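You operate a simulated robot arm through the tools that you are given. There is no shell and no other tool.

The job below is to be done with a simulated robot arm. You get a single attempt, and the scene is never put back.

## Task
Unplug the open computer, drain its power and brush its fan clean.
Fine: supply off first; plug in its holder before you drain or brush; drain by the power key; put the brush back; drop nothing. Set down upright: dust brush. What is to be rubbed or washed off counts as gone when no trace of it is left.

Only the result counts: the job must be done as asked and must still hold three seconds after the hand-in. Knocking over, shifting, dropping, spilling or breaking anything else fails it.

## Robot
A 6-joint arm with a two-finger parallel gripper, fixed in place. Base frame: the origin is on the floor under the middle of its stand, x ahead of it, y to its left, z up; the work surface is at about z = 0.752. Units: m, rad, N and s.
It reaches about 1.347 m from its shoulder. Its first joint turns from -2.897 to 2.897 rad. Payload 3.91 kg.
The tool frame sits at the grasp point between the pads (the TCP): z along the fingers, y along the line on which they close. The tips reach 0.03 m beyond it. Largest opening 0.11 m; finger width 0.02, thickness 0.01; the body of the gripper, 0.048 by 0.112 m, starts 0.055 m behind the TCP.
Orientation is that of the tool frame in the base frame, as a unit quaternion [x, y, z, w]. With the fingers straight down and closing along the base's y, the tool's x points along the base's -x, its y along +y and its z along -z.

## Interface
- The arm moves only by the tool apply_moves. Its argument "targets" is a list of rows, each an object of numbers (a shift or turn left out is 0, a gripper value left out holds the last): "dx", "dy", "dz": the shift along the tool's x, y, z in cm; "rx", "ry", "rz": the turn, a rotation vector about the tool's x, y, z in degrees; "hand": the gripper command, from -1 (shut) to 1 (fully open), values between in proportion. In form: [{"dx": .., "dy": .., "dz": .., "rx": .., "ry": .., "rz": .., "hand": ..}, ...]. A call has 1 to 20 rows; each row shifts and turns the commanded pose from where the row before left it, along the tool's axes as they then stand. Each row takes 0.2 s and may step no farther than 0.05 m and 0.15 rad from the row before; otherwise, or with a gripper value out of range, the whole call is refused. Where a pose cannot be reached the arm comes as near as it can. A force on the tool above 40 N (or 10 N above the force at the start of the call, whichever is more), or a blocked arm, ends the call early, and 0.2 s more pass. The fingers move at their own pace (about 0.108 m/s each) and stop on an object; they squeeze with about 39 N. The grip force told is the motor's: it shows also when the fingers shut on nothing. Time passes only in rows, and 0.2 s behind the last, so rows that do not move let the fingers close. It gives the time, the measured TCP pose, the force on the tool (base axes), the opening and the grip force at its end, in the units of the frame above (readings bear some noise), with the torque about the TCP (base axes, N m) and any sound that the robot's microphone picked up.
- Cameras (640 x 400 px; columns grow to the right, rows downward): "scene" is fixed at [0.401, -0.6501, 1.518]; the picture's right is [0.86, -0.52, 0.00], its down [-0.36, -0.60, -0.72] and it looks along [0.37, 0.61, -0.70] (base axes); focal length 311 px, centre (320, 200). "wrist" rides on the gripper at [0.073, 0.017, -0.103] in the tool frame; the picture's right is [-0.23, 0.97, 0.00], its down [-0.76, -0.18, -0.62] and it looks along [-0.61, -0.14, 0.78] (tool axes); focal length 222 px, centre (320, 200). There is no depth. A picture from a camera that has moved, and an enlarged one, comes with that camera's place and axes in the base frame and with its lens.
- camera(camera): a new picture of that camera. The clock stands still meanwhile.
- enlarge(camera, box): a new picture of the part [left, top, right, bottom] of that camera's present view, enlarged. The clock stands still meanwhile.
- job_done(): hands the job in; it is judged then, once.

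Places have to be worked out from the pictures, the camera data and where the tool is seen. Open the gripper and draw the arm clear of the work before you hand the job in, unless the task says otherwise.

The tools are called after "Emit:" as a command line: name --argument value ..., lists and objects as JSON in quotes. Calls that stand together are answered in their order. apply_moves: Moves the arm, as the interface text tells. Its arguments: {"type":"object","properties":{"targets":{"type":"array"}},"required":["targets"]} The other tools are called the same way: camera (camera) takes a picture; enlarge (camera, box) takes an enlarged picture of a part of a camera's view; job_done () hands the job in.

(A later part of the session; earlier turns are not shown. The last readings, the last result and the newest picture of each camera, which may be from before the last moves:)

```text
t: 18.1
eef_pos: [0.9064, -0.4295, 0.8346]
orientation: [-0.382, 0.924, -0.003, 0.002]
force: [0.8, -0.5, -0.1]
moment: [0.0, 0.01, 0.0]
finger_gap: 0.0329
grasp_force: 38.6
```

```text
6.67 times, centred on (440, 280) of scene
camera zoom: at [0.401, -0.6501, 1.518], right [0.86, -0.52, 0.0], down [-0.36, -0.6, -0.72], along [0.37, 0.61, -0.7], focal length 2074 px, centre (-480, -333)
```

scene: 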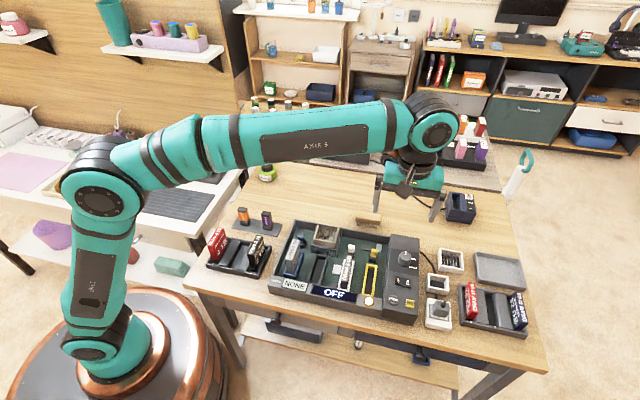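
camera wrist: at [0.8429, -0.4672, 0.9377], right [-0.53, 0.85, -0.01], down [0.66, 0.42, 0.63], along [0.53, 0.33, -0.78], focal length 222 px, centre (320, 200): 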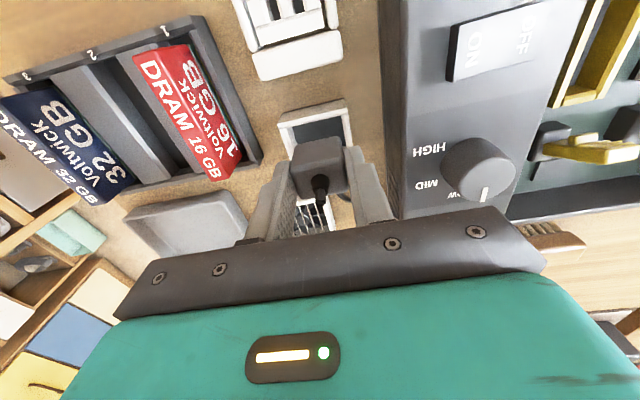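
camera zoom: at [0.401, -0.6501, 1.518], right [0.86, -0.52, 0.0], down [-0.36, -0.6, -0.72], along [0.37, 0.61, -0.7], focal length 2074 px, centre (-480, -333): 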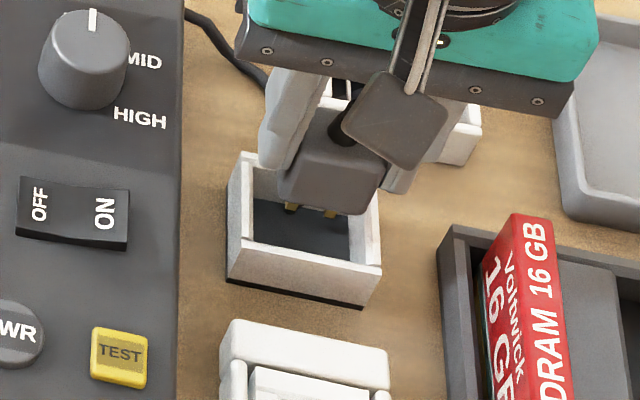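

The plug hangs just over the opening with its prongs visible; it should go about 2 mm to the left. I correct that and lower slowly until contact.

Emit:
apply_moves --targets '[{"dy": 0.2, "dz": 0.5}, {"dz": 0.5}, {"dz": 0.5}, {"dz": 0.4}, {"dz": 0.3}, {}]'

Emit:
enlarge --camera "wrist" --box '[260, 90, 380, 220]'

Emit:
enlarge --camera "scene" --box '[410, 250, 470, 310]'

```text
t: 19.5
eef_pos: [0.9066, -0.4272, 0.8112]
orientation: [-0.382, 0.924, -0.003, 0.002]
force: [0.1, 0.1, -1.6]
moment: [-0.02, -0.03, 0.03]
finger_gap: 0.0326
grasp_force: 38.8
```

```text
3.08 times, centred on (320, 155) of wrist
camera zoom: at [0.8424, -0.4649, 0.9151], right [-0.53, 0.85, -0.01], down [0.66, 0.42, 0.63], along [0.53, 0.33, -0.78], focal length 684 px, centre (320, 338)
```

zoom: 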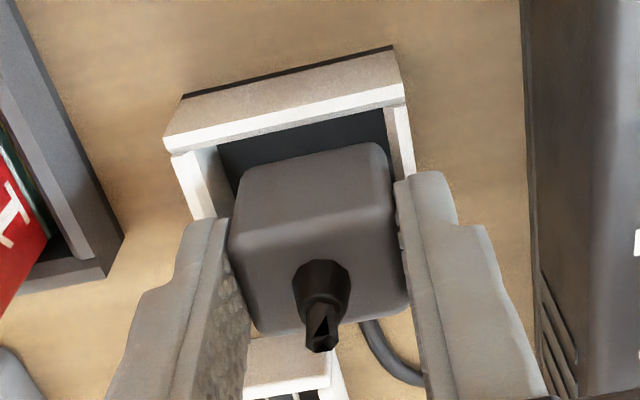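

```text
6.67 times, centred on (440, 280) of scene
camera zoom: at [0.401, -0.6501, 1.518], right [0.86, -0.52, 0.0], down [-0.36, -0.6, -0.72], along [0.37, 0.61, -0.7], focal length 2074 px, centre (-480, -333)
```

zoom: 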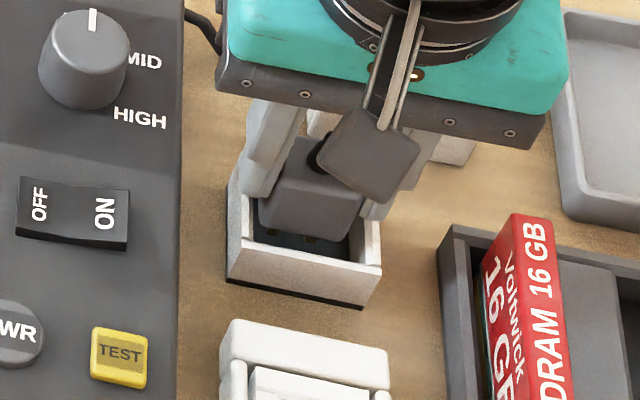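

No contact yet and the plug is centred in the opening. I continue down in small steps until I feel it seat.

Emit:
apply_moves --targets '[{"dz": 0.25}, {"dz": 0.25}, {"dz": 0.25}, {"dz": 0.2}, {}]'

Emit:
enlarge --camera "wrist" --box '[260, 90, 380, 220]'

Emit:
enlarge --camera "scene" --box '[410, 250, 470, 310]'

```text
t: 20.7
eef_pos: [0.9065, -0.4269, 0.8053]
orientation: [-0.383, 0.924, -0.005, 0.004]
force: [5.4, -6.1, 30.4]
moment: [-0.21, -0.25, 0.0]
finger_gap: 0.0329
grasp_force: 38.9
```

```text
3.08 times, centred on (320, 155) of wrist
camera zoom: at [0.8421, -0.4644, 0.9076], right [-0.53, 0.85, -0.01], down [0.66, 0.42, 0.63], along [0.54, 0.32, -0.78], focal length 684 px, centre (320, 338)
```

zoom: 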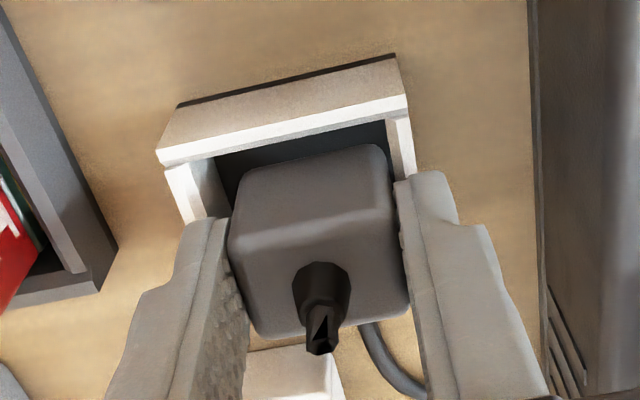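

```text
6.67 times, centred on (440, 280) of scene
camera zoom: at [0.401, -0.6501, 1.518], right [0.86, -0.52, 0.0], down [-0.36, -0.6, -0.72], along [0.37, 0.61, -0.7], focal length 2074 px, centre (-480, -333)
```

zoom: 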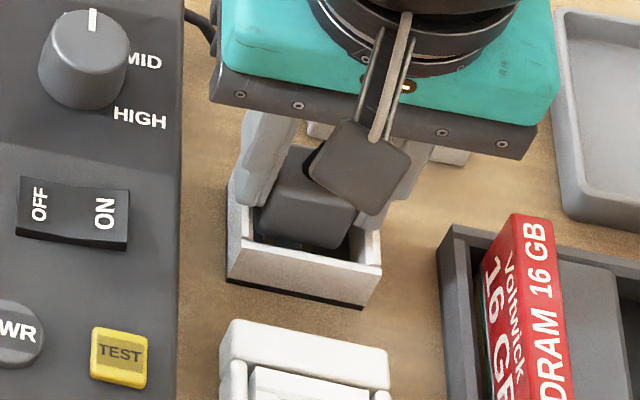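

A steady upward push of 30 N at the centre says the prongs have reached the holder's floor. I ease the load slightly and open the fingers a little.

Emit:
apply_moves --targets '[{"dz": -0.2}, {"hand": -0.3}, {"hand": -0.2}, {"hand": -0.1}, {}]'

Emit:
enlarge --camera "wrist" --box '[260, 90, 380, 220]'

Emit:
enlarge --camera "scene" --box '[410, 250, 470, 310]'

```text
t: 21.9
eef_pos: [0.9056, -0.4265, 0.8032]
orientation: [-0.382, 0.924, -0.003, 0.002]
force: [-0.4, -0.4, 0.6]
moment: [0.0, 0.05, -0.01]
finger_gap: 0.0494
grasp_force: 0.1
```

```text
3.08 times, centred on (320, 155) of wrist
camera zoom: at [0.8422, -0.4641, 0.9073], right [-0.53, 0.85, -0.01], down [0.66, 0.42, 0.63], along [0.53, 0.33, -0.78], focal length 684 px, centre (320, 338)
```

zoom: 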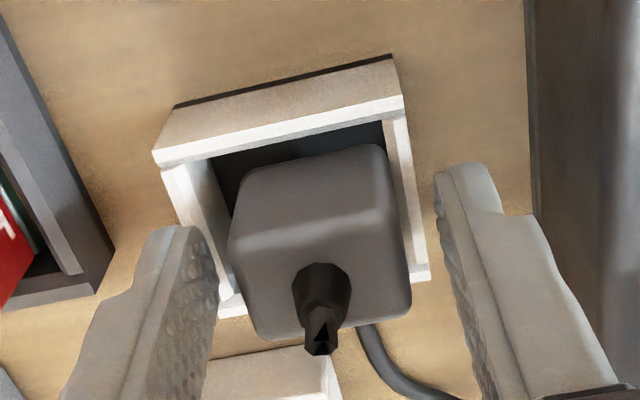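

```text
6.67 times, centred on (440, 280) of scene
camera zoom: at [0.401, -0.6501, 1.518], right [0.86, -0.52, 0.0], down [-0.36, -0.6, -0.72], along [0.37, 0.61, -0.7], focal length 2074 px, centre (-480, -333)
```

zoom: 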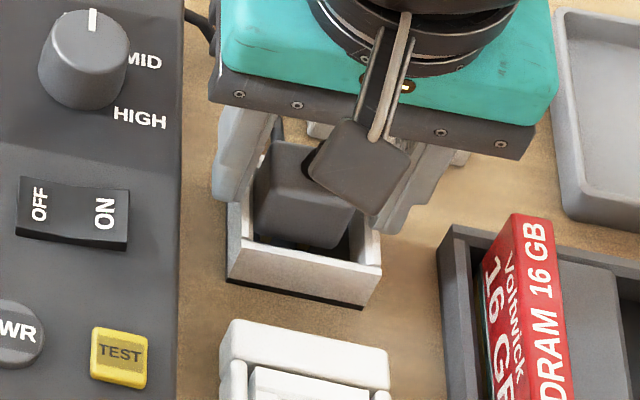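

The plug stands in the holder on its own. I retract straight up and check it from both cameras.

Emit:
apply_moves --targets '[{"dz": -1}, {"dz": -2}, {"dz": -3}, {"dz": -3}, {"dx": -3}, {"dx": -3}, {}]'

Emit:
enlarge --camera "scene" --box '[400, 240, 480, 340]'

Emit:
enlarge --camera "wrist" --box '[270, 20, 370, 150]'

Emit:
camera --camera "scene"

```text
t: 23.5
eef_pos: [0.9467, -0.3849, 0.89]
orientation: [-0.383, 0.924, -0.003, 0.002]
force: [0.4, 0.0, 0.7]
moment: [-0.04, -0.03, -0.03]
finger_gap: 0.0495
grasp_force: 0.0
```

```text
4.00 times, centred on (440, 290) of scene
camera zoom: at [0.401, -0.6501, 1.518], right [0.86, -0.52, 0.0], down [-0.36, -0.6, -0.72], along [0.37, 0.61, -0.7], focal length 1245 px, centre (-160, -160)
```

zoom: 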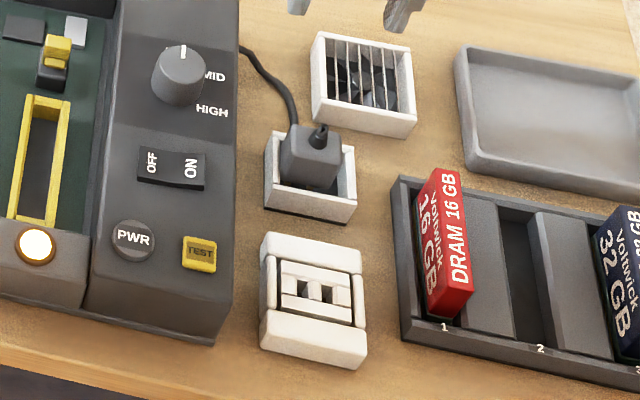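

```text
3.08 times, centred on (320, 85) of wrist
camera zoom: at [0.8835, -0.4239, 0.9939], right [-0.53, 0.85, -0.01], down [0.66, 0.42, 0.63], along [0.53, 0.33, -0.78], focal length 684 px, centre (320, 554)
```

zoom: 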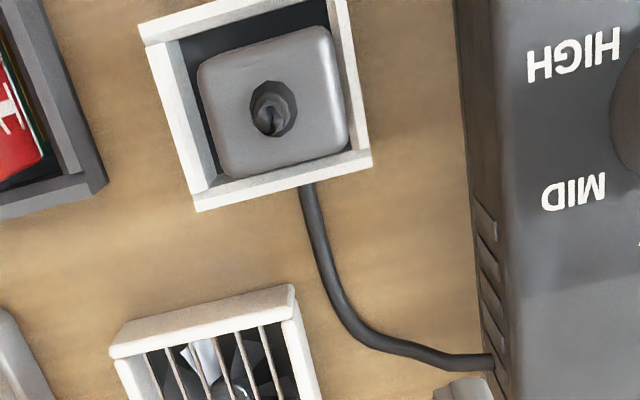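

```text
taken
```

scene: 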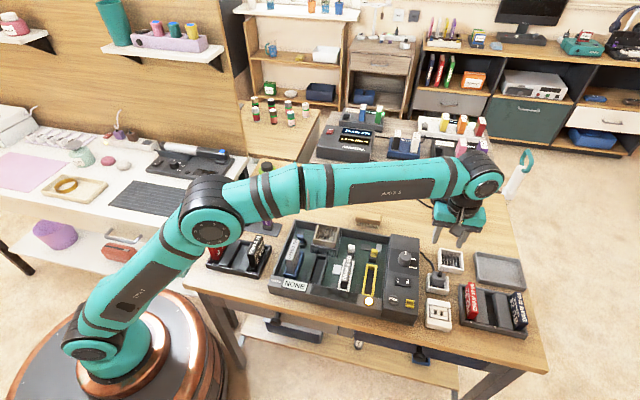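

The plug sits level and upright in its holder, with the LED still glowing from stored power. Now I go with closed fingers to the PWR key at about s=0.825, w=0.238 and stop above it to check.

Emit:
apply_moves --targets '[{"dz": -3, "hand": -1}, {"dx": 3.0, "dy": 2.4, "hand": -1}, {"dx": 3.2, "dy": 2.4, "hand": -1}, {"dx": 3.2, "dy": 2.4, "hand": -1}, {"dx": 3.2, "dy": 2.3, "hand": -1}, {"dx": 3.2, "dy": 2.2, "hand": -1}, {"dz": 3}, {"dz": 3.3}, {}]'

Emit:
enlarge --camera "wrist" --box '[250, 70, 390, 220]'

Emit:
enlarge --camera "scene" --box '[350, 240, 440, 330]'

```text
t: 25.5
eef_pos: [0.7543, -0.412, 0.8576]
orientation: [-0.383, 0.924, -0.004, 0.002]
force: [0.1, 0.1, 1.5]
moment: [0.01, 0.0, 0.02]
finger_gap: 0.0001
grasp_force: 37.2
```

```text
2.67 times, centred on (320, 145) of wrist
camera zoom: at [0.6905, -0.4502, 0.9604], right [-0.53, 0.85, -0.01], down [0.66, 0.42, 0.63], along [0.53, 0.33, -0.78], focal length 592 px, centre (320, 347)
```

zoom: 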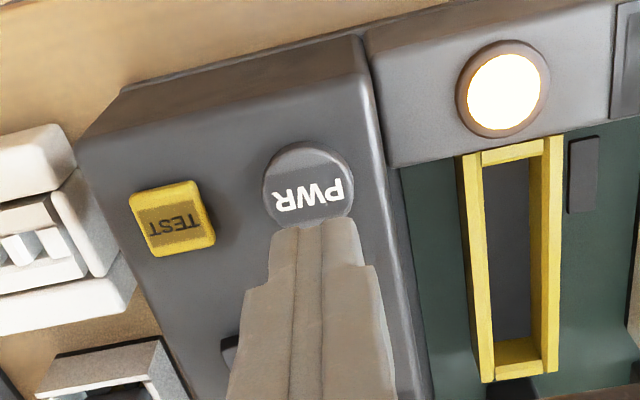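

```text
4.44 times, centred on (395, 285) of scene
camera zoom: at [0.401, -0.6501, 1.518], right [0.86, -0.52, 0.0], down [-0.36, -0.6, -0.72], along [0.37, 0.61, -0.7], focal length 1383 px, centre (-13, -178)
```

zoom: 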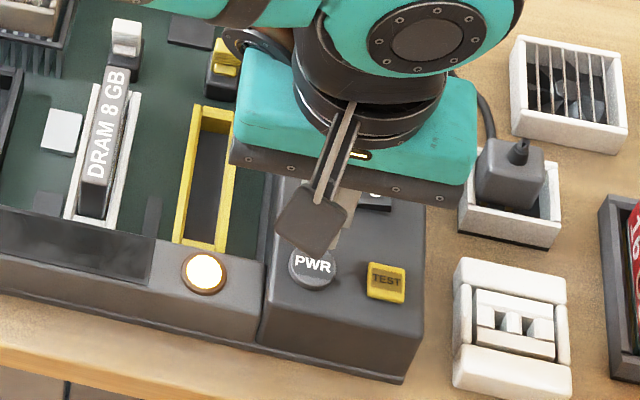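

The tips are right behind the PWR key; it is about 5 mm nearer the front. I shift and press it slowly.

Emit:
apply_moves --targets '[{"dx": 0.5, "dz": 1.0}, {"dz": 0.5}, {"dz": 0.3}, {"dz": 0.3}, {"dz": 0.3}, {"dz": 0.2}, {"dz": 0.2}]'

Emit:
enlarge --camera "scene" --box '[350, 240, 440, 330]'

```text
t: 27.1
eef_pos: [0.7495, -0.4159, 0.8311]
orientation: [-0.383, 0.924, -0.004, 0.002]
force: [4.0, -0.4, 8.1]
moment: [-0.05, -0.11, 0.01]
finger_gap: 0.0001
grasp_force: 37.6
heard: click
```

```text
4.44 times, centred on (395, 285) of scene
camera zoom: at [0.401, -0.6501, 1.518], right [0.86, -0.52, 0.0], down [-0.36, -0.6, -0.72], along [0.37, 0.61, -0.7], focal length 1383 px, centre (-13, -178)
```

zoom: 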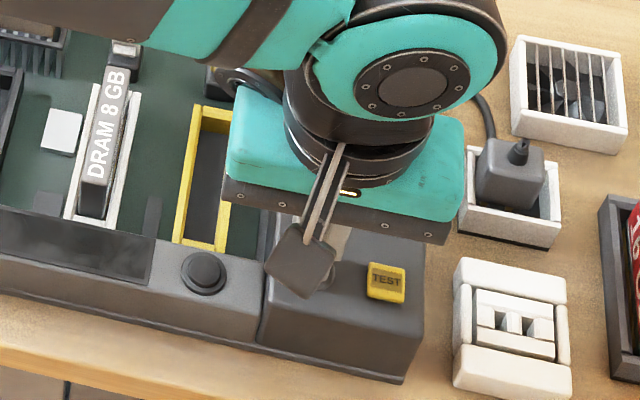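

A click was heard and the LED went dark, so the stored power is drained. I hold a moment, lift off and confirm that the LED stays dark.

Emit:
apply_moves --targets '[{}, {}, {}, {"dz": -1}, {"dz": -2}, {"dz": -3}, {"dz": -3}, {"dz": -3}, {}]'

Emit:
camera --camera "scene"

Emit:
enlarge --camera "scene" --box '[260, 220, 440, 330]'

Emit:
camera --camera "wrist"

```text
t: 29.1
eef_pos: [0.7466, -0.4165, 0.9535]
orientation: [-0.384, 0.923, -0.004, 0.003]
force: [0.0, -0.1, -0.6]
moment: [-0.02, 0.01, 0.02]
finger_gap: 0.0002
grasp_force: 37.6
```

```text
taken
```

scene: 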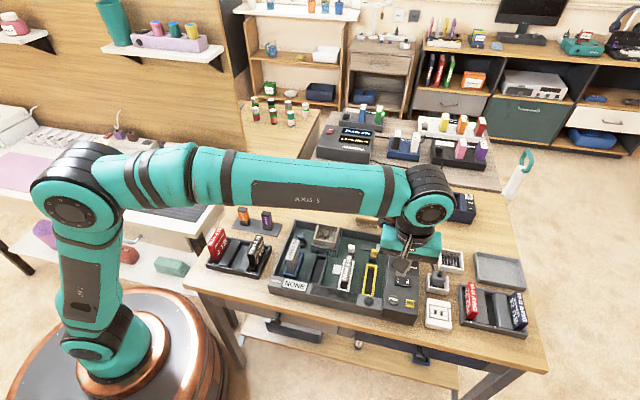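

```text
3.56 times, centred on (350, 275) of scene
camera zoom: at [0.401, -0.6501, 1.518], right [0.86, -0.52, 0.0], down [-0.36, -0.6, -0.72], along [0.37, 0.61, -0.7], focal length 1106 px, centre (213, -67)
```

zoom: 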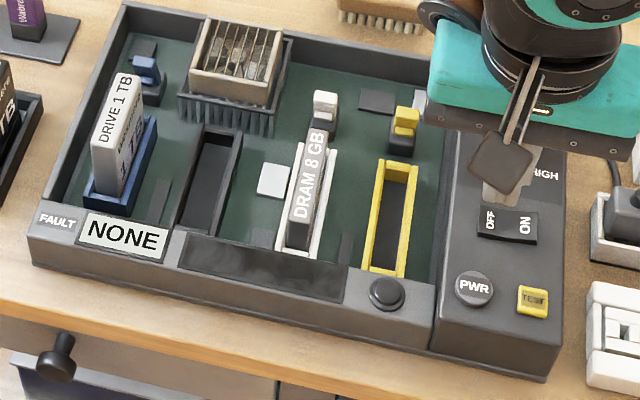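

```text
taken
camera wrist: at [0.6835, -0.4547, 1.0571], right [-0.53, 0.85, -0.01], down [0.66, 0.42, 0.63], along [0.53, 0.33, -0.78], focal length 222 px, centre (320, 200)
```

wrist: 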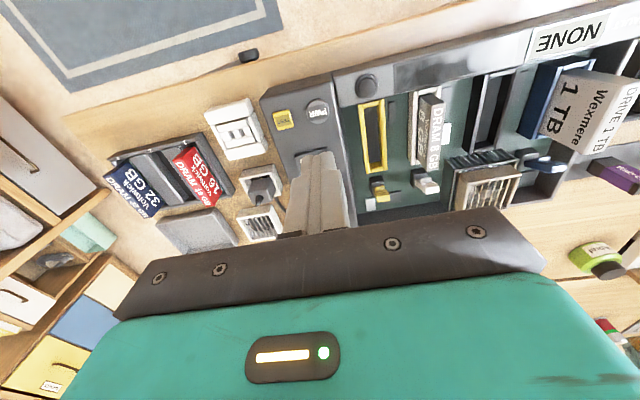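

The LED stays dark and the display is blank. Next the brush: I estimate it at about s=0.73, w=0.52 behind the computer, long side along the table edge. I go above it and turn the tool 90° so the fingers close across its width.

Emit:
apply_moves --targets '[{"dx": -4.1, "dy": 1.25, "hand": 0.1}, {"dx": -4.1, "dy": 1.25}, {"dx": -4.1, "dy": 1.25}, {"dx": -4.1, "dy": 1.25}, {"dx": -4.1, "dy": 1.25}, {"dx": -4.1, "dy": 1.25}, {"dx": -4.1, "dy": 1.25}, {"rz": 7.5}, {"rz": 7.5}, {"rz": 7.5}, {"rz": 7.5}, {"rz": 7.5}, {"rz": 7.5}, {"rz": 7.5}, {"rz": 7.5}, {"rz": 7.5}, {"rz": 7.5}, {"rz": 7.5}, {"rz": 7.5}, {}]'

Emit:
camera --camera "wrist"

Emit:
camera --camera "scene"

```text
t: 33.3
eef_pos: [0.8909, -0.152, 0.9527]
orientation: [0.383, 0.924, -0.001, 0.003]
force: [-0.3, 0.6, -0.2]
moment: [0.0, -0.01, 0.05]
finger_gap: 0.0602
grasp_force: 0.1
```

```text
taken
camera wrist: at [0.8511, -0.0873, 1.0548], right [0.85, 0.53, 0.0], down [0.41, -0.66, 0.63], along [0.33, -0.53, -0.78], focal length 222 px, centre (320, 200)
```

wrist: 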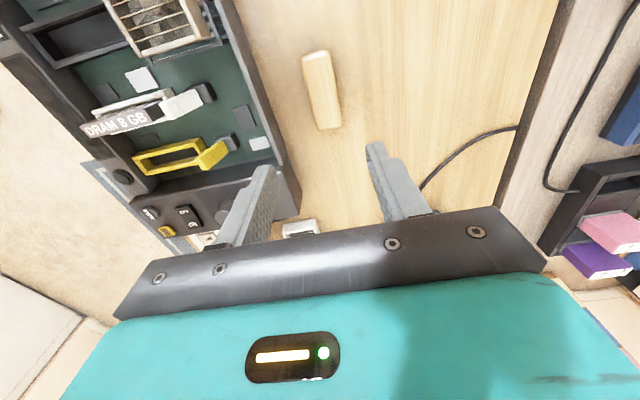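

```text
taken
```

scene: 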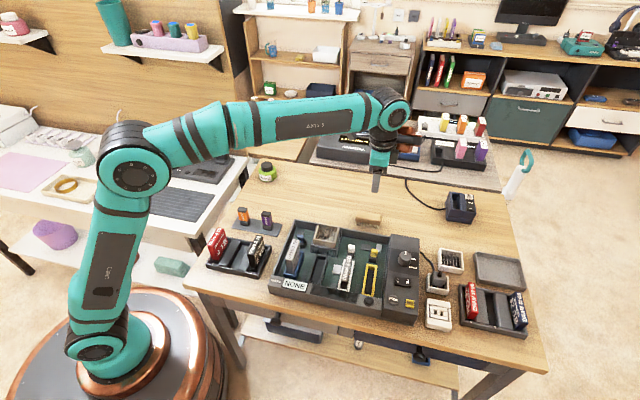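

The wrist camera sees the brush between the case and the far edge. I enlarge to locate it exactly.

Emit:
enlarge --camera "wrist" --box '[270, 30, 370, 150]'

Emit:
enlarge --camera "wrist" --box '[80, 0, 260, 130]'

Emit:
enlarge --camera "scene" --box '[340, 200, 400, 240]'

```text
3.33 times, centred on (320, 90) of wrist
camera zoom: at [0.8511, -0.0873, 1.0548], right [0.85, 0.53, 0.0], down [0.41, -0.66, 0.63], along [0.33, -0.53, -0.78], focal length 740 px, centre (320, 567)
```

zoom: 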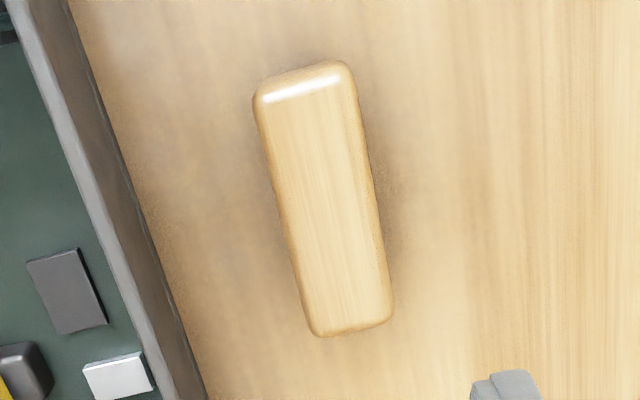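

```text
3.08 times, centred on (170, 65) of wrist
camera zoom: at [0.8511, -0.0873, 1.0548], right [0.85, 0.53, 0.0], down [0.41, -0.66, 0.63], along [0.33, -0.53, -0.78], focal length 684 px, centre (782, 615)
```

zoom: 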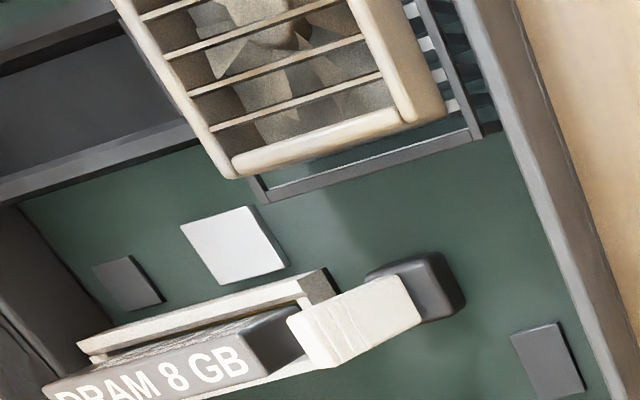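

```text
10.00 times, centred on (370, 220) of scene
camera zoom: at [0.401, -0.6501, 1.518], right [0.86, -0.52, 0.0], down [-0.36, -0.6, -0.72], along [0.37, 0.61, -0.7], focal length 3112 px, centre (-180, 0)
```

zoom: 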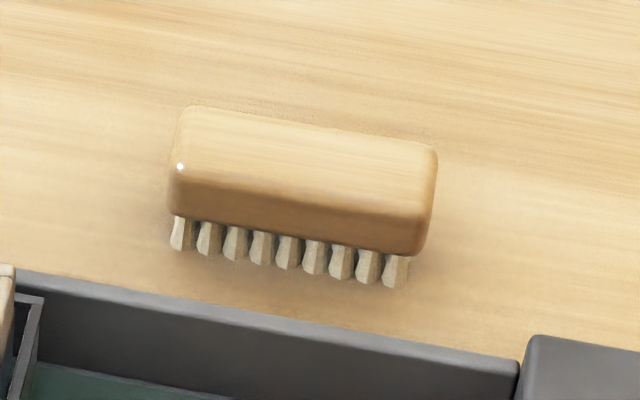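

The brush body is about 78×29 mm, centred at s≈0.7275, w≈0.529, parallel to the table. I line up over it and lower to just above, then check.

Emit:
apply_moves --targets '[{"dx": 0.95, "dy": 0.6, "dz": 2}, {"dz": 3}, {"dz": 3}, {"dz": 3}, {"dz": 1}, {}]'

Emit:
enlarge --camera "wrist" --box '[240, 60, 400, 220]'

Emit:
enlarge --camera "scene" --box '[330, 180, 410, 250]'

```text
t: 34.7
eef_pos: [0.8872, -0.1407, 0.8305]
orientation: [0.382, 0.924, 0.001, 0.004]
force: [-0.3, -0.5, -0.5]
moment: [0.01, 0.0, 0.01]
finger_gap: 0.0604
grasp_force: 0.0
```

```text
2.50 times, centred on (320, 140) of wrist
camera zoom: at [0.8482, -0.0764, 0.9337], right [0.85, 0.53, 0.0], down [0.41, -0.66, 0.63], along [0.33, -0.53, -0.78], focal length 555 px, centre (320, 350)
```

zoom: 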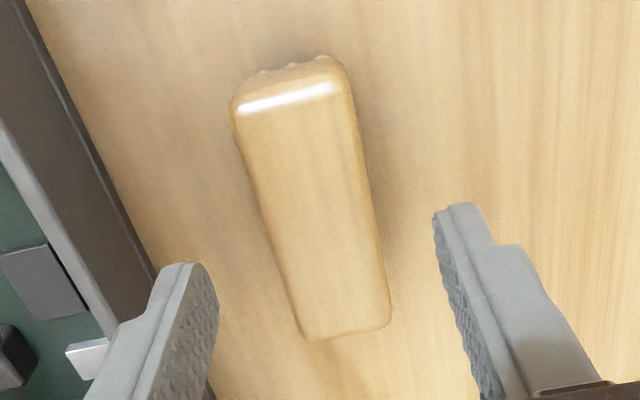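

```text
5.71 times, centred on (370, 215) of scene
camera zoom: at [0.401, -0.6501, 1.518], right [0.86, -0.52, 0.0], down [-0.36, -0.6, -0.72], along [0.37, 0.61, -0.7], focal length 1778 px, centre (34, 114)
```

zoom: 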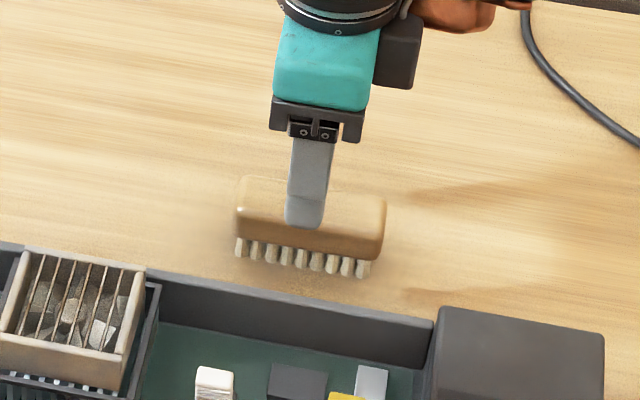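

Both views agree: the brush top is at about z 0.785 with its centre within 2 mm of the TCP. I lower to the body and close.

Emit:
apply_moves --targets '[{"dy": 0.15, "dz": 1.5}, {"dz": 1.2}, {"dz": 0.7}, {"hand": -0.2}, {"hand": -0.4}, {"hand": -1}, {"hand": -1}, {"hand": -1}]'

Emit:
enlarge --camera "wrist" --box '[240, 60, 400, 220]'

Emit:
enlarge --camera "scene" --box '[330, 180, 410, 250]'

```text
t: 36.5
eef_pos: [0.8913, -0.1375, 0.7978]
orientation: [0.383, 0.924, 0.0, 0.004]
force: [-0.1, 0.0, 0.8]
moment: [-0.01, -0.01, -0.03]
finger_gap: 0.0328
grasp_force: 39.7
```

```text
2.50 times, centred on (320, 140) of wrist
camera zoom: at [0.8511, -0.0741, 0.901], right [0.85, 0.53, 0.0], down [0.41, -0.66, 0.63], along [0.33, -0.53, -0.78], focal length 555 px, centre (320, 350)
```

zoom: 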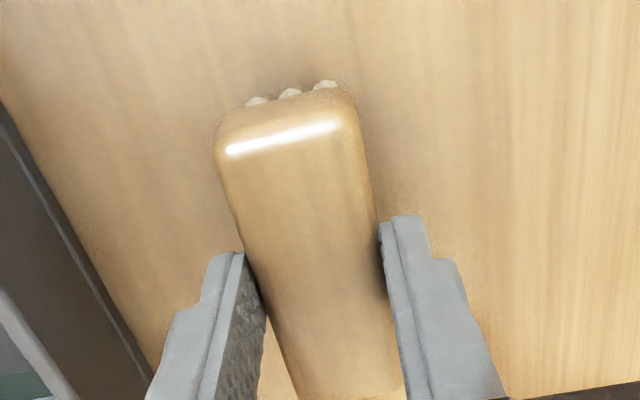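

```text
5.71 times, centred on (370, 215) of scene
camera zoom: at [0.401, -0.6501, 1.518], right [0.86, -0.52, 0.0], down [-0.36, -0.6, -0.72], along [0.37, 0.61, -0.7], focal length 1778 px, centre (34, 114)
```

zoom: 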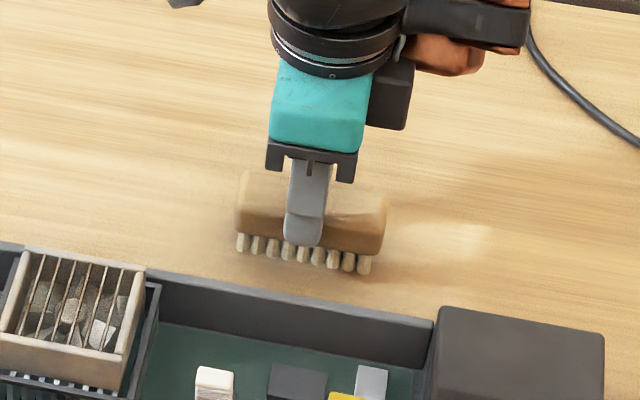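

The brush is gripped (gap 33 mm) with no side load; its home pose is TCP ≈ (0.891,-0.138,0.798). I lift it and check that it hangs level.

Emit:
apply_moves --targets '[{"dz": -1}, {"dz": -2}, {"dz": -3}, {"dz": -3}, {"dz": -3}, {}]'

Emit:
enlarge --camera "wrist" --box '[240, 60, 400, 220]'

Emit:
enlarge --camera "scene" --box '[330, 160, 410, 230]'

Emit:
camera --camera "wrist"

```text
t: 37.9
eef_pos: [0.8895, -0.1412, 0.9178]
orientation: [0.383, 0.924, 0.0, 0.003]
force: [-0.1, -0.3, -0.5]
moment: [-0.01, 0.0, -0.02]
finger_gap: 0.0327
grasp_force: 38.8
```

```text
2.50 times, centred on (320, 140) of wrist
camera zoom: at [0.8486, -0.0767, 1.0217], right [0.85, 0.53, 0.0], down [0.41, -0.66, 0.63], along [0.33, -0.53, -0.78], focal length 555 px, centre (320, 350)
```

zoom: 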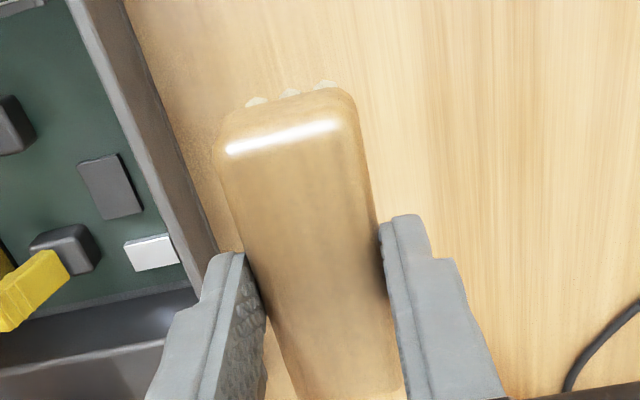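

```text
5.71 times, centred on (370, 195) of scene
camera zoom: at [0.401, -0.6501, 1.518], right [0.86, -0.52, 0.0], down [-0.36, -0.6, -0.72], along [0.37, 0.61, -0.7], focal length 1778 px, centre (34, 229)
```

zoom: 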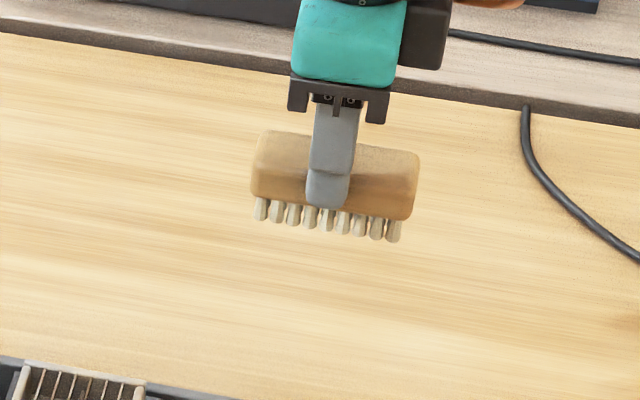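

```text
taken
camera wrist: at [0.8486, -0.0767, 1.0217], right [0.85, 0.53, 0.0], down [0.41, -0.66, 0.63], along [0.33, -0.53, -0.78], focal length 222 px, centre (320, 200)
```

wrist: 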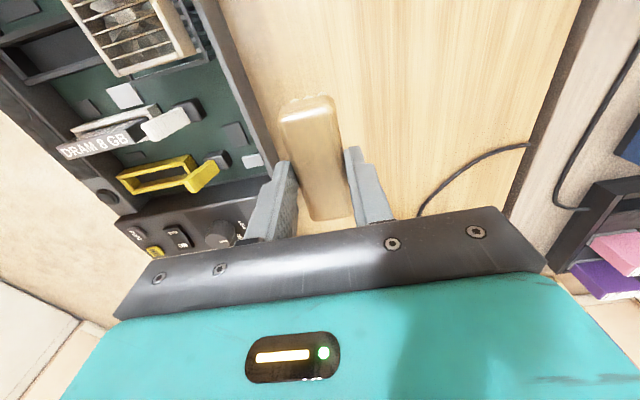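

The brush hangs level, with bristle tips about 4.6 cm beyond the TCP. I move so that the wrist camera looks down on the fan, to measure its top before touching it.

Emit:
apply_moves --targets '[{"dx": 0.7, "dy": -3.2, "dz": -1}, {"dx": 0.7, "dy": -3.2, "dz": -1}, {"dx": 0.7, "dy": -3.2}, {"dx": 0.8, "dy": -3.3}, {}]'

Emit:
camera --camera "wrist"

Emit:
enlarge --camera "wrist" --box '[230, 0, 370, 110]'

Emit:
enlarge --camera "scene" --box '[270, 210, 370, 280]'

```text
t: 39.1
eef_pos: [0.7782, -0.2095, 0.9369]
orientation: [0.382, 0.924, -0.001, 0.004]
force: [0.0, 0.0, 0.0]
moment: [0.0, 0.0, 0.02]
finger_gap: 0.0328
grasp_force: 38.4
```

```text
taken
camera wrist: at [0.7383, -0.1456, 1.0412], right [0.85, 0.53, 0.0], down [0.41, -0.66, 0.63], along [0.33, -0.53, -0.78], focal length 222 px, centre (320, 200)
```

wrist: 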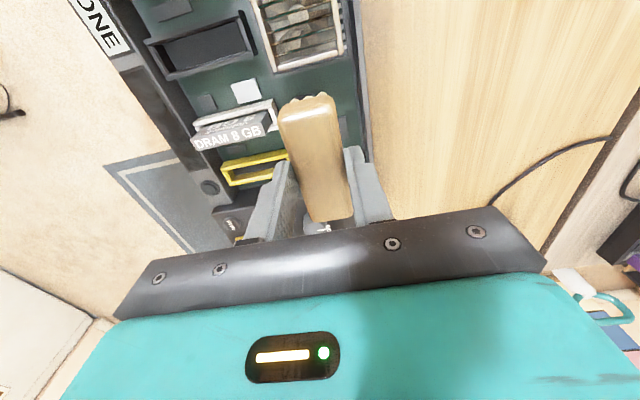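

```text
3.64 times, centred on (300, 55) of wrist
camera zoom: at [0.7383, -0.1456, 1.0412], right [0.85, 0.53, 0.0], down [0.41, -0.66, 0.63], along [0.33, -0.53, -0.78], focal length 808 px, centre (393, 727)
```

zoom: 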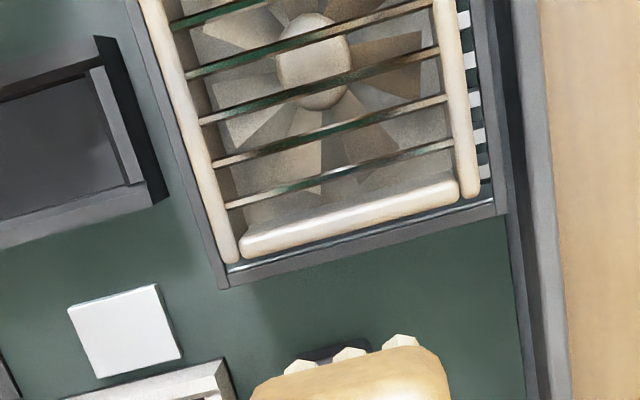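

```text
5.71 times, centred on (320, 245) of scene
camera zoom: at [0.401, -0.6501, 1.518], right [0.86, -0.52, 0.0], down [-0.36, -0.6, -0.72], along [0.37, 0.61, -0.7], focal length 1778 px, centre (320, -57)
```

zoom: 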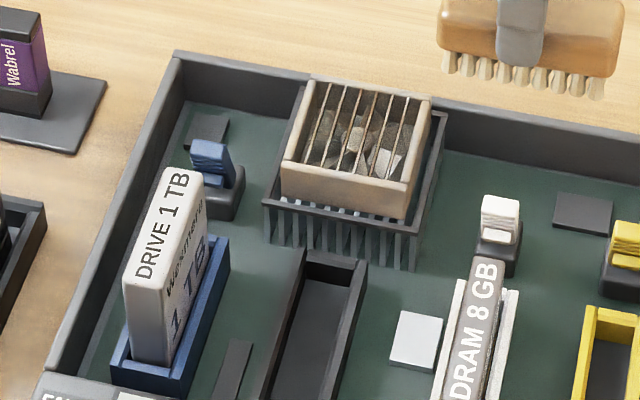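

Fan top is at about z 0.810, spanning s 0.586–0.650 and w 0.369–0.435, with grille bars running along w. I bring the brush over its centre, staying 1 cm above, and check.

Emit:
apply_moves --targets '[{"dx": 2.7}, {"dx": 2.7}, {"dx": 2.6}, {"dz": 3}, {"dz": 2}, {"dz": 1.8}, {}]'

Emit:
camera --camera "wrist"

Emit:
enlarge --camera "scene" --box '[280, 200, 370, 270]'

Emit:
enlarge --camera "wrist" --box '[220, 40, 420, 220]'

```text
t: 40.7
eef_pos: [0.7209, -0.1529, 0.8684]
orientation: [0.383, 0.924, -0.001, 0.005]
force: [-0.6, 0.4, 3.6]
moment: [0.05, 0.11, -0.01]
finger_gap: 0.0328
grasp_force: 39.0
```

```text
taken
camera wrist: at [0.6806, -0.0887, 0.9714], right [0.85, 0.53, 0.0], down [0.41, -0.66, 0.63], along [0.33, -0.53, -0.78], focal length 222 px, centre (320, 200)
```

wrist: 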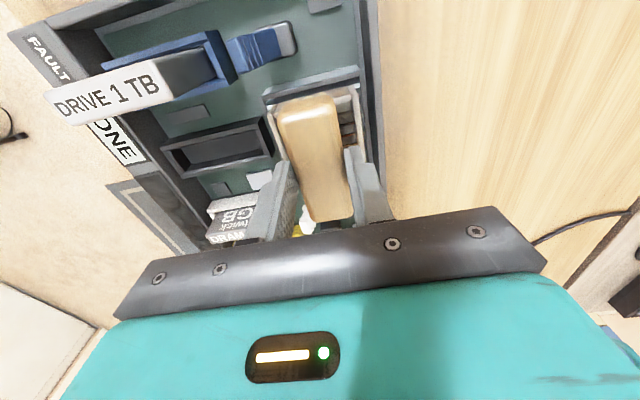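

```text
5.71 times, centred on (325, 235) of scene
camera zoom: at [0.401, -0.6501, 1.518], right [0.86, -0.52, 0.0], down [-0.36, -0.6, -0.72], along [0.37, 0.61, -0.7], focal length 1778 px, centre (291, 0)
```

zoom: 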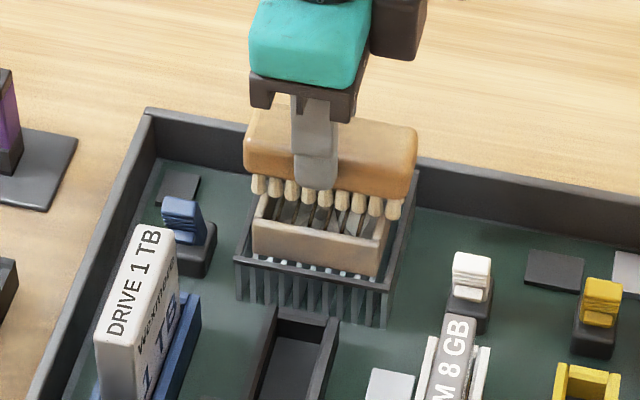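

```text
2.22 times, centred on (320, 130) of wrist
camera zoom: at [0.6806, -0.0887, 0.9714], right [0.85, 0.53, 0.0], down [0.41, -0.66, 0.63], along [0.33, -0.53, -0.78], focal length 494 px, centre (320, 356)
```

zoom: 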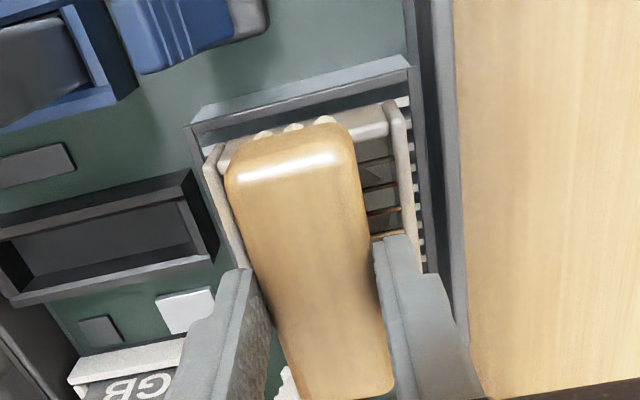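

There is already a light upward force (about 4 N), so the bristles just touch the fan. I press about 2 mm more and make the first slow strokes along w.

Emit:
apply_moves --targets '[{"dz": 0.2}, {"dy": -1}, {"dy": -1}, {"dy": -1}, {"dy": 1}, {"dy": 1}, {"dy": 1}, {}]'

Emit:
enlarge --camera "scene" --box '[280, 200, 370, 270]'

Emit:
enlarge --camera "wrist" --box '[220, 40, 420, 220]'

```text
t: 42.5
eef_pos: [0.7198, -0.1553, 0.8671]
orientation: [0.383, 0.924, -0.001, 0.004]
force: [-5.3, -7.8, 24.7]
moment: [-0.42, 0.29, -0.02]
finger_gap: 0.0334
grasp_force: 40.0
```

```text
5.71 times, centred on (325, 235) of scene
camera zoom: at [0.401, -0.6501, 1.518], right [0.86, -0.52, 0.0], down [-0.36, -0.6, -0.72], along [0.37, 0.61, -0.7], focal length 1778 px, centre (291, 0)
```

zoom: 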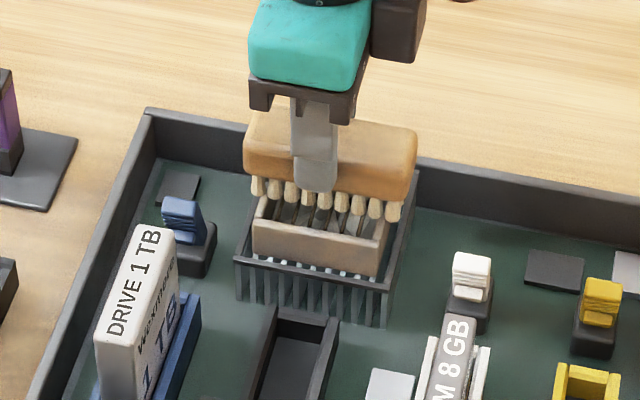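

```text
2.22 times, centred on (320, 130) of wrist
camera zoom: at [0.6799, -0.0893, 0.9707], right [0.85, 0.53, 0.0], down [0.41, -0.66, 0.63], along [0.34, -0.53, -0.78], focal length 494 px, centre (320, 356)
```

zoom: 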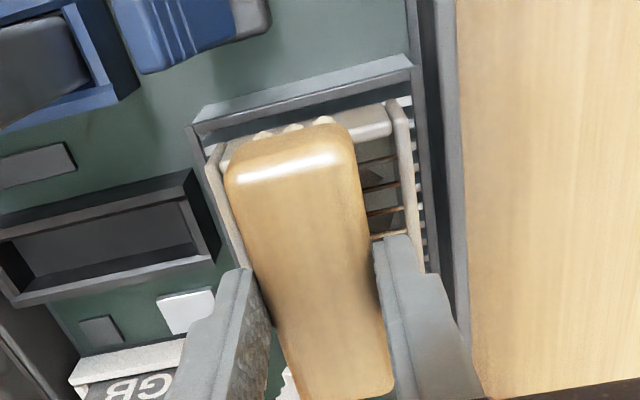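

The press force is about 25 N, more than needed; I ease off 1 mm and make full-range strokes across the fan in w.

Emit:
apply_moves --targets '[{"dz": -0.1}, {"dy": 1}, {"dy": 1}, {"dy": 1}, {"dy": -1}, {"dy": -1}, {"dy": -1}, {"dy": -1}, {"dy": -1}, {"dy": -1}, {"dy": 1}, {"dy": 1}, {"dy": 1}, {}]'

Emit:
enlarge --camera "wrist" --box '[220, 40, 420, 220]'

```text
t: 45.5
eef_pos: [0.7233, -0.1529, 0.8689]
orientation: [0.382, 0.924, 0.0, 0.004]
force: [-0.5, -1.1, 1.9]
moment: [-0.05, 0.05, -0.03]
finger_gap: 0.033
grasp_force: 39.3
```

```text
2.22 times, centred on (320, 130) of wrist
camera zoom: at [0.6827, -0.0883, 0.971], right [0.85, 0.53, 0.0], down [0.41, -0.66, 0.63], along [0.33, -0.53, -0.78], focal length 494 px, centre (320, 356)
```

zoom: 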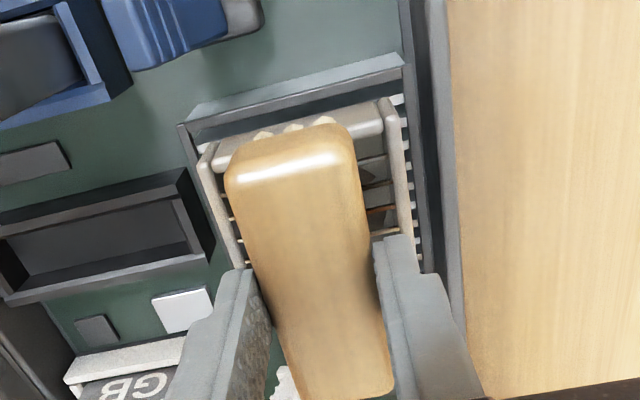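

The frame looks less brown than before, so the dust is coming off. I lift a little to inspect the fan.

Emit:
apply_moves --targets '[{"dz": -2}, {"dz": -3}, {"dx": -4}, {"dx": -4}, {}]'

Emit:
enlarge --camera "scene" --box '[290, 210, 370, 270]'

Emit:
enlarge --camera "wrist" --box '[230, 0, 370, 110]'

```text
t: 46.7
eef_pos: [0.7794, -0.211, 0.92]
orientation: [0.382, 0.924, -0.001, 0.006]
force: [0.1, -0.1, -0.4]
moment: [-0.03, 0.06, 0.02]
finger_gap: 0.033
grasp_force: 39.4
```

```text
6.67 times, centred on (330, 240) of scene
camera zoom: at [0.401, -0.6501, 1.518], right [0.86, -0.52, 0.0], down [-0.36, -0.6, -0.72], along [0.37, 0.61, -0.7], focal length 2074 px, centre (253, -67)
```

zoom: 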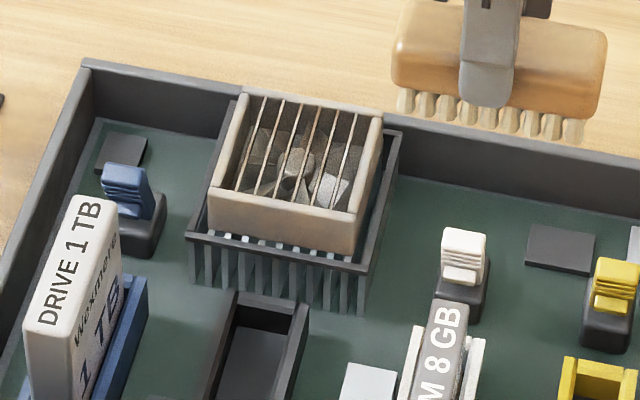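

```text
3.64 times, centred on (300, 55) of wrist
camera zoom: at [0.7393, -0.1466, 1.024], right [0.85, 0.53, 0.0], down [0.41, -0.66, 0.63], along [0.33, -0.53, -0.78], focal length 808 px, centre (393, 727)
```

zoom: 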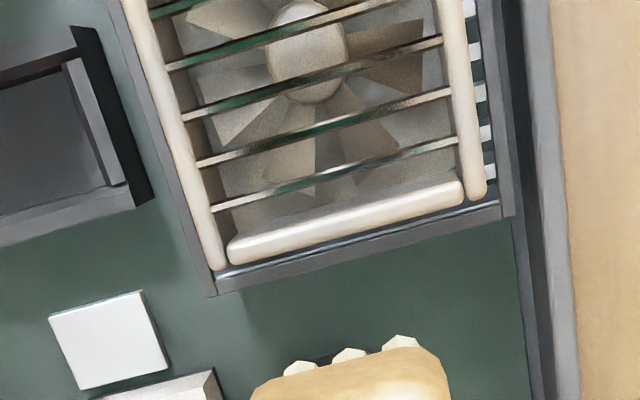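

The frame has become somewhat paler but the fan is still dusty, so brushing works and needs many more strokes. I go back down with moderate pressure and keep stroking over the full width.

Emit:
apply_moves --targets '[{"dx": 4}, {"dx": 4}, {"dz": 3}, {"dz": 2.05}, {"dy": 1.5}, {"dy": 1.5}, {"dy": -1.5}, {"dy": -1.5}, {"dy": -1.5}, {"dy": -1.5}, {"dy": 1.5}, {"dy": 1.5}, {"dy": 1.5}, {"dy": 1.5}, {"dy": -1.5}, {"dy": -1.5}, {"dy": -1.5}, {"dy": -1.5}, {"dy": 1.5}, {"dy": 1.5}]'

Emit:
enlarge --camera "wrist" --box '[220, 40, 420, 220]'

```text
t: 50.9
eef_pos: [0.7211, -0.1555, 0.8672]
orientation: [0.384, 0.923, -0.001, 0.004]
force: [-4.5, -4.7, 17.8]
moment: [-0.22, 0.34, -0.01]
finger_gap: 0.0329
grasp_force: 39.1
```

```text
2.22 times, centred on (320, 130) of wrist
camera zoom: at [0.6813, -0.0907, 0.9706], right [0.85, 0.53, 0.0], down [0.41, -0.66, 0.63], along [0.33, -0.53, -0.78], focal length 494 px, centre (320, 356)
```

zoom: 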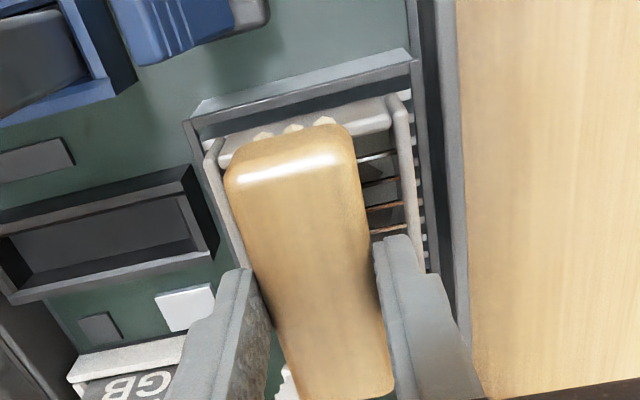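

The rim is turning grey-white, so the cleaning is progressing. I keep stroking at the same pressure.

Emit:
apply_moves --targets '[{"dy": 1.6}, {"dy": 1.6}, {"dy": -1.6}, {"dy": -1.6}, {"dy": -1.6}, {"dy": -1.6}, {"dy": 1.6}, {"dy": 1.6}, {"dy": 1.6}, {"dy": 1.6}, {"dy": -1.6}, {"dy": -1.6}, {"dy": -1.6}, {"dy": -1.6}, {"dy": 1.6}, {"dy": 1.6}, {"dy": 1.6}, {"dy": 1.6}, {"dy": -1.6}, {"dy": -1.6}]'

Emit:
enlarge --camera "wrist" --box '[220, 40, 420, 220]'

Emit:
enlarge --camera "scene" --box '[280, 200, 370, 270]'

```text
t: 55.1
eef_pos: [0.7197, -0.153, 0.8674]
orientation: [0.382, 0.924, 0.001, 0.005]
force: [2.7, 3.7, 21.7]
moment: [0.22, -0.06, 0.01]
finger_gap: 0.033
grasp_force: 39.3
```

```text
2.22 times, centred on (320, 130) of wrist
camera zoom: at [0.6795, -0.0888, 0.97], right [0.85, 0.53, 0.0], down [0.41, -0.66, 0.63], along [0.34, -0.53, -0.78], focal length 494 px, centre (320, 356)
```

zoom: 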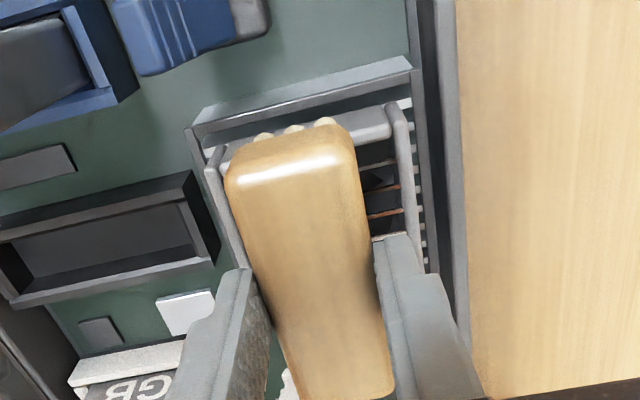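

```text
5.71 times, centred on (325, 235) of scene
camera zoom: at [0.401, -0.6501, 1.518], right [0.86, -0.52, 0.0], down [-0.36, -0.6, -0.72], along [0.37, 0.61, -0.7], focal length 1778 px, centre (291, 0)
```

zoom: 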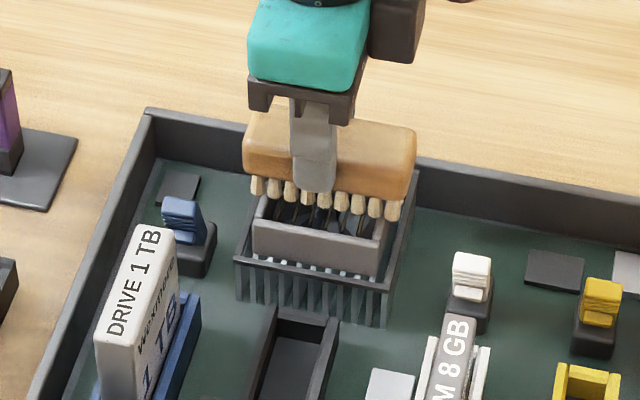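

The frame is now plain grey and the blades look dark. I lift and inspect from both cameras.

Emit:
apply_moves --targets '[{"dz": -2}, {"dz": -3}, {"dx": -4}, {"dx": -4}, {}]'

Emit:
enlarge --camera "scene" --box '[300, 215, 350, 255]'

Emit:
enlarge --camera "wrist" --box '[230, 0, 370, 110]'

```text
t: 56.3
eef_pos: [0.7785, -0.2087, 0.9196]
orientation: [0.383, 0.924, 0.0, 0.005]
force: [-0.3, 0.4, -0.4]
moment: [0.02, 0.03, 0.01]
finger_gap: 0.033
grasp_force: 38.7
```

```text
10.00 times, centred on (325, 235) of scene
camera zoom: at [0.401, -0.6501, 1.518], right [0.86, -0.52, 0.0], down [-0.36, -0.6, -0.72], along [0.37, 0.61, -0.7], focal length 3112 px, centre (270, -150)
```

zoom: 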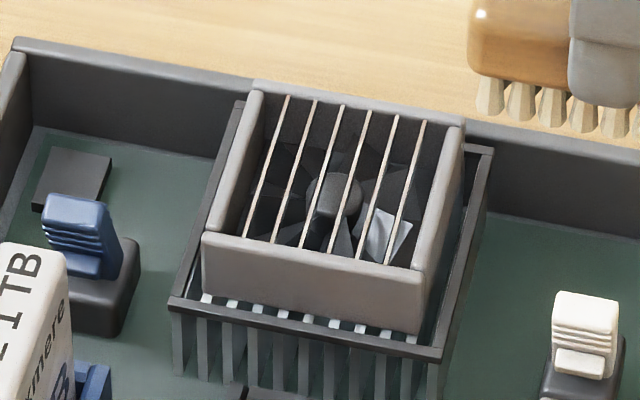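

```text
3.64 times, centred on (300, 55) of wrist
camera zoom: at [0.7381, -0.1437, 1.0234], right [0.85, 0.53, 0.0], down [0.41, -0.66, 0.63], along [0.33, -0.53, -0.78], focal length 808 px, centre (393, 727)
```

zoom: 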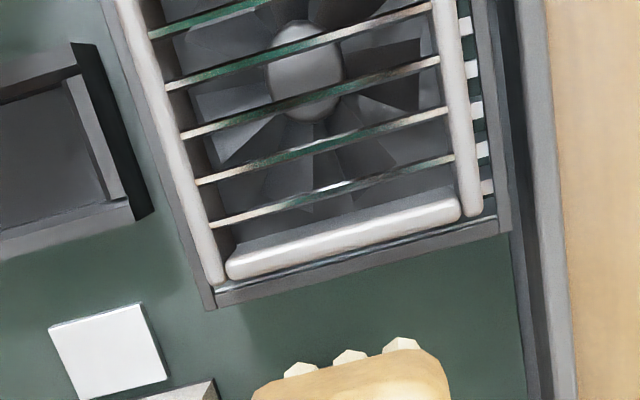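

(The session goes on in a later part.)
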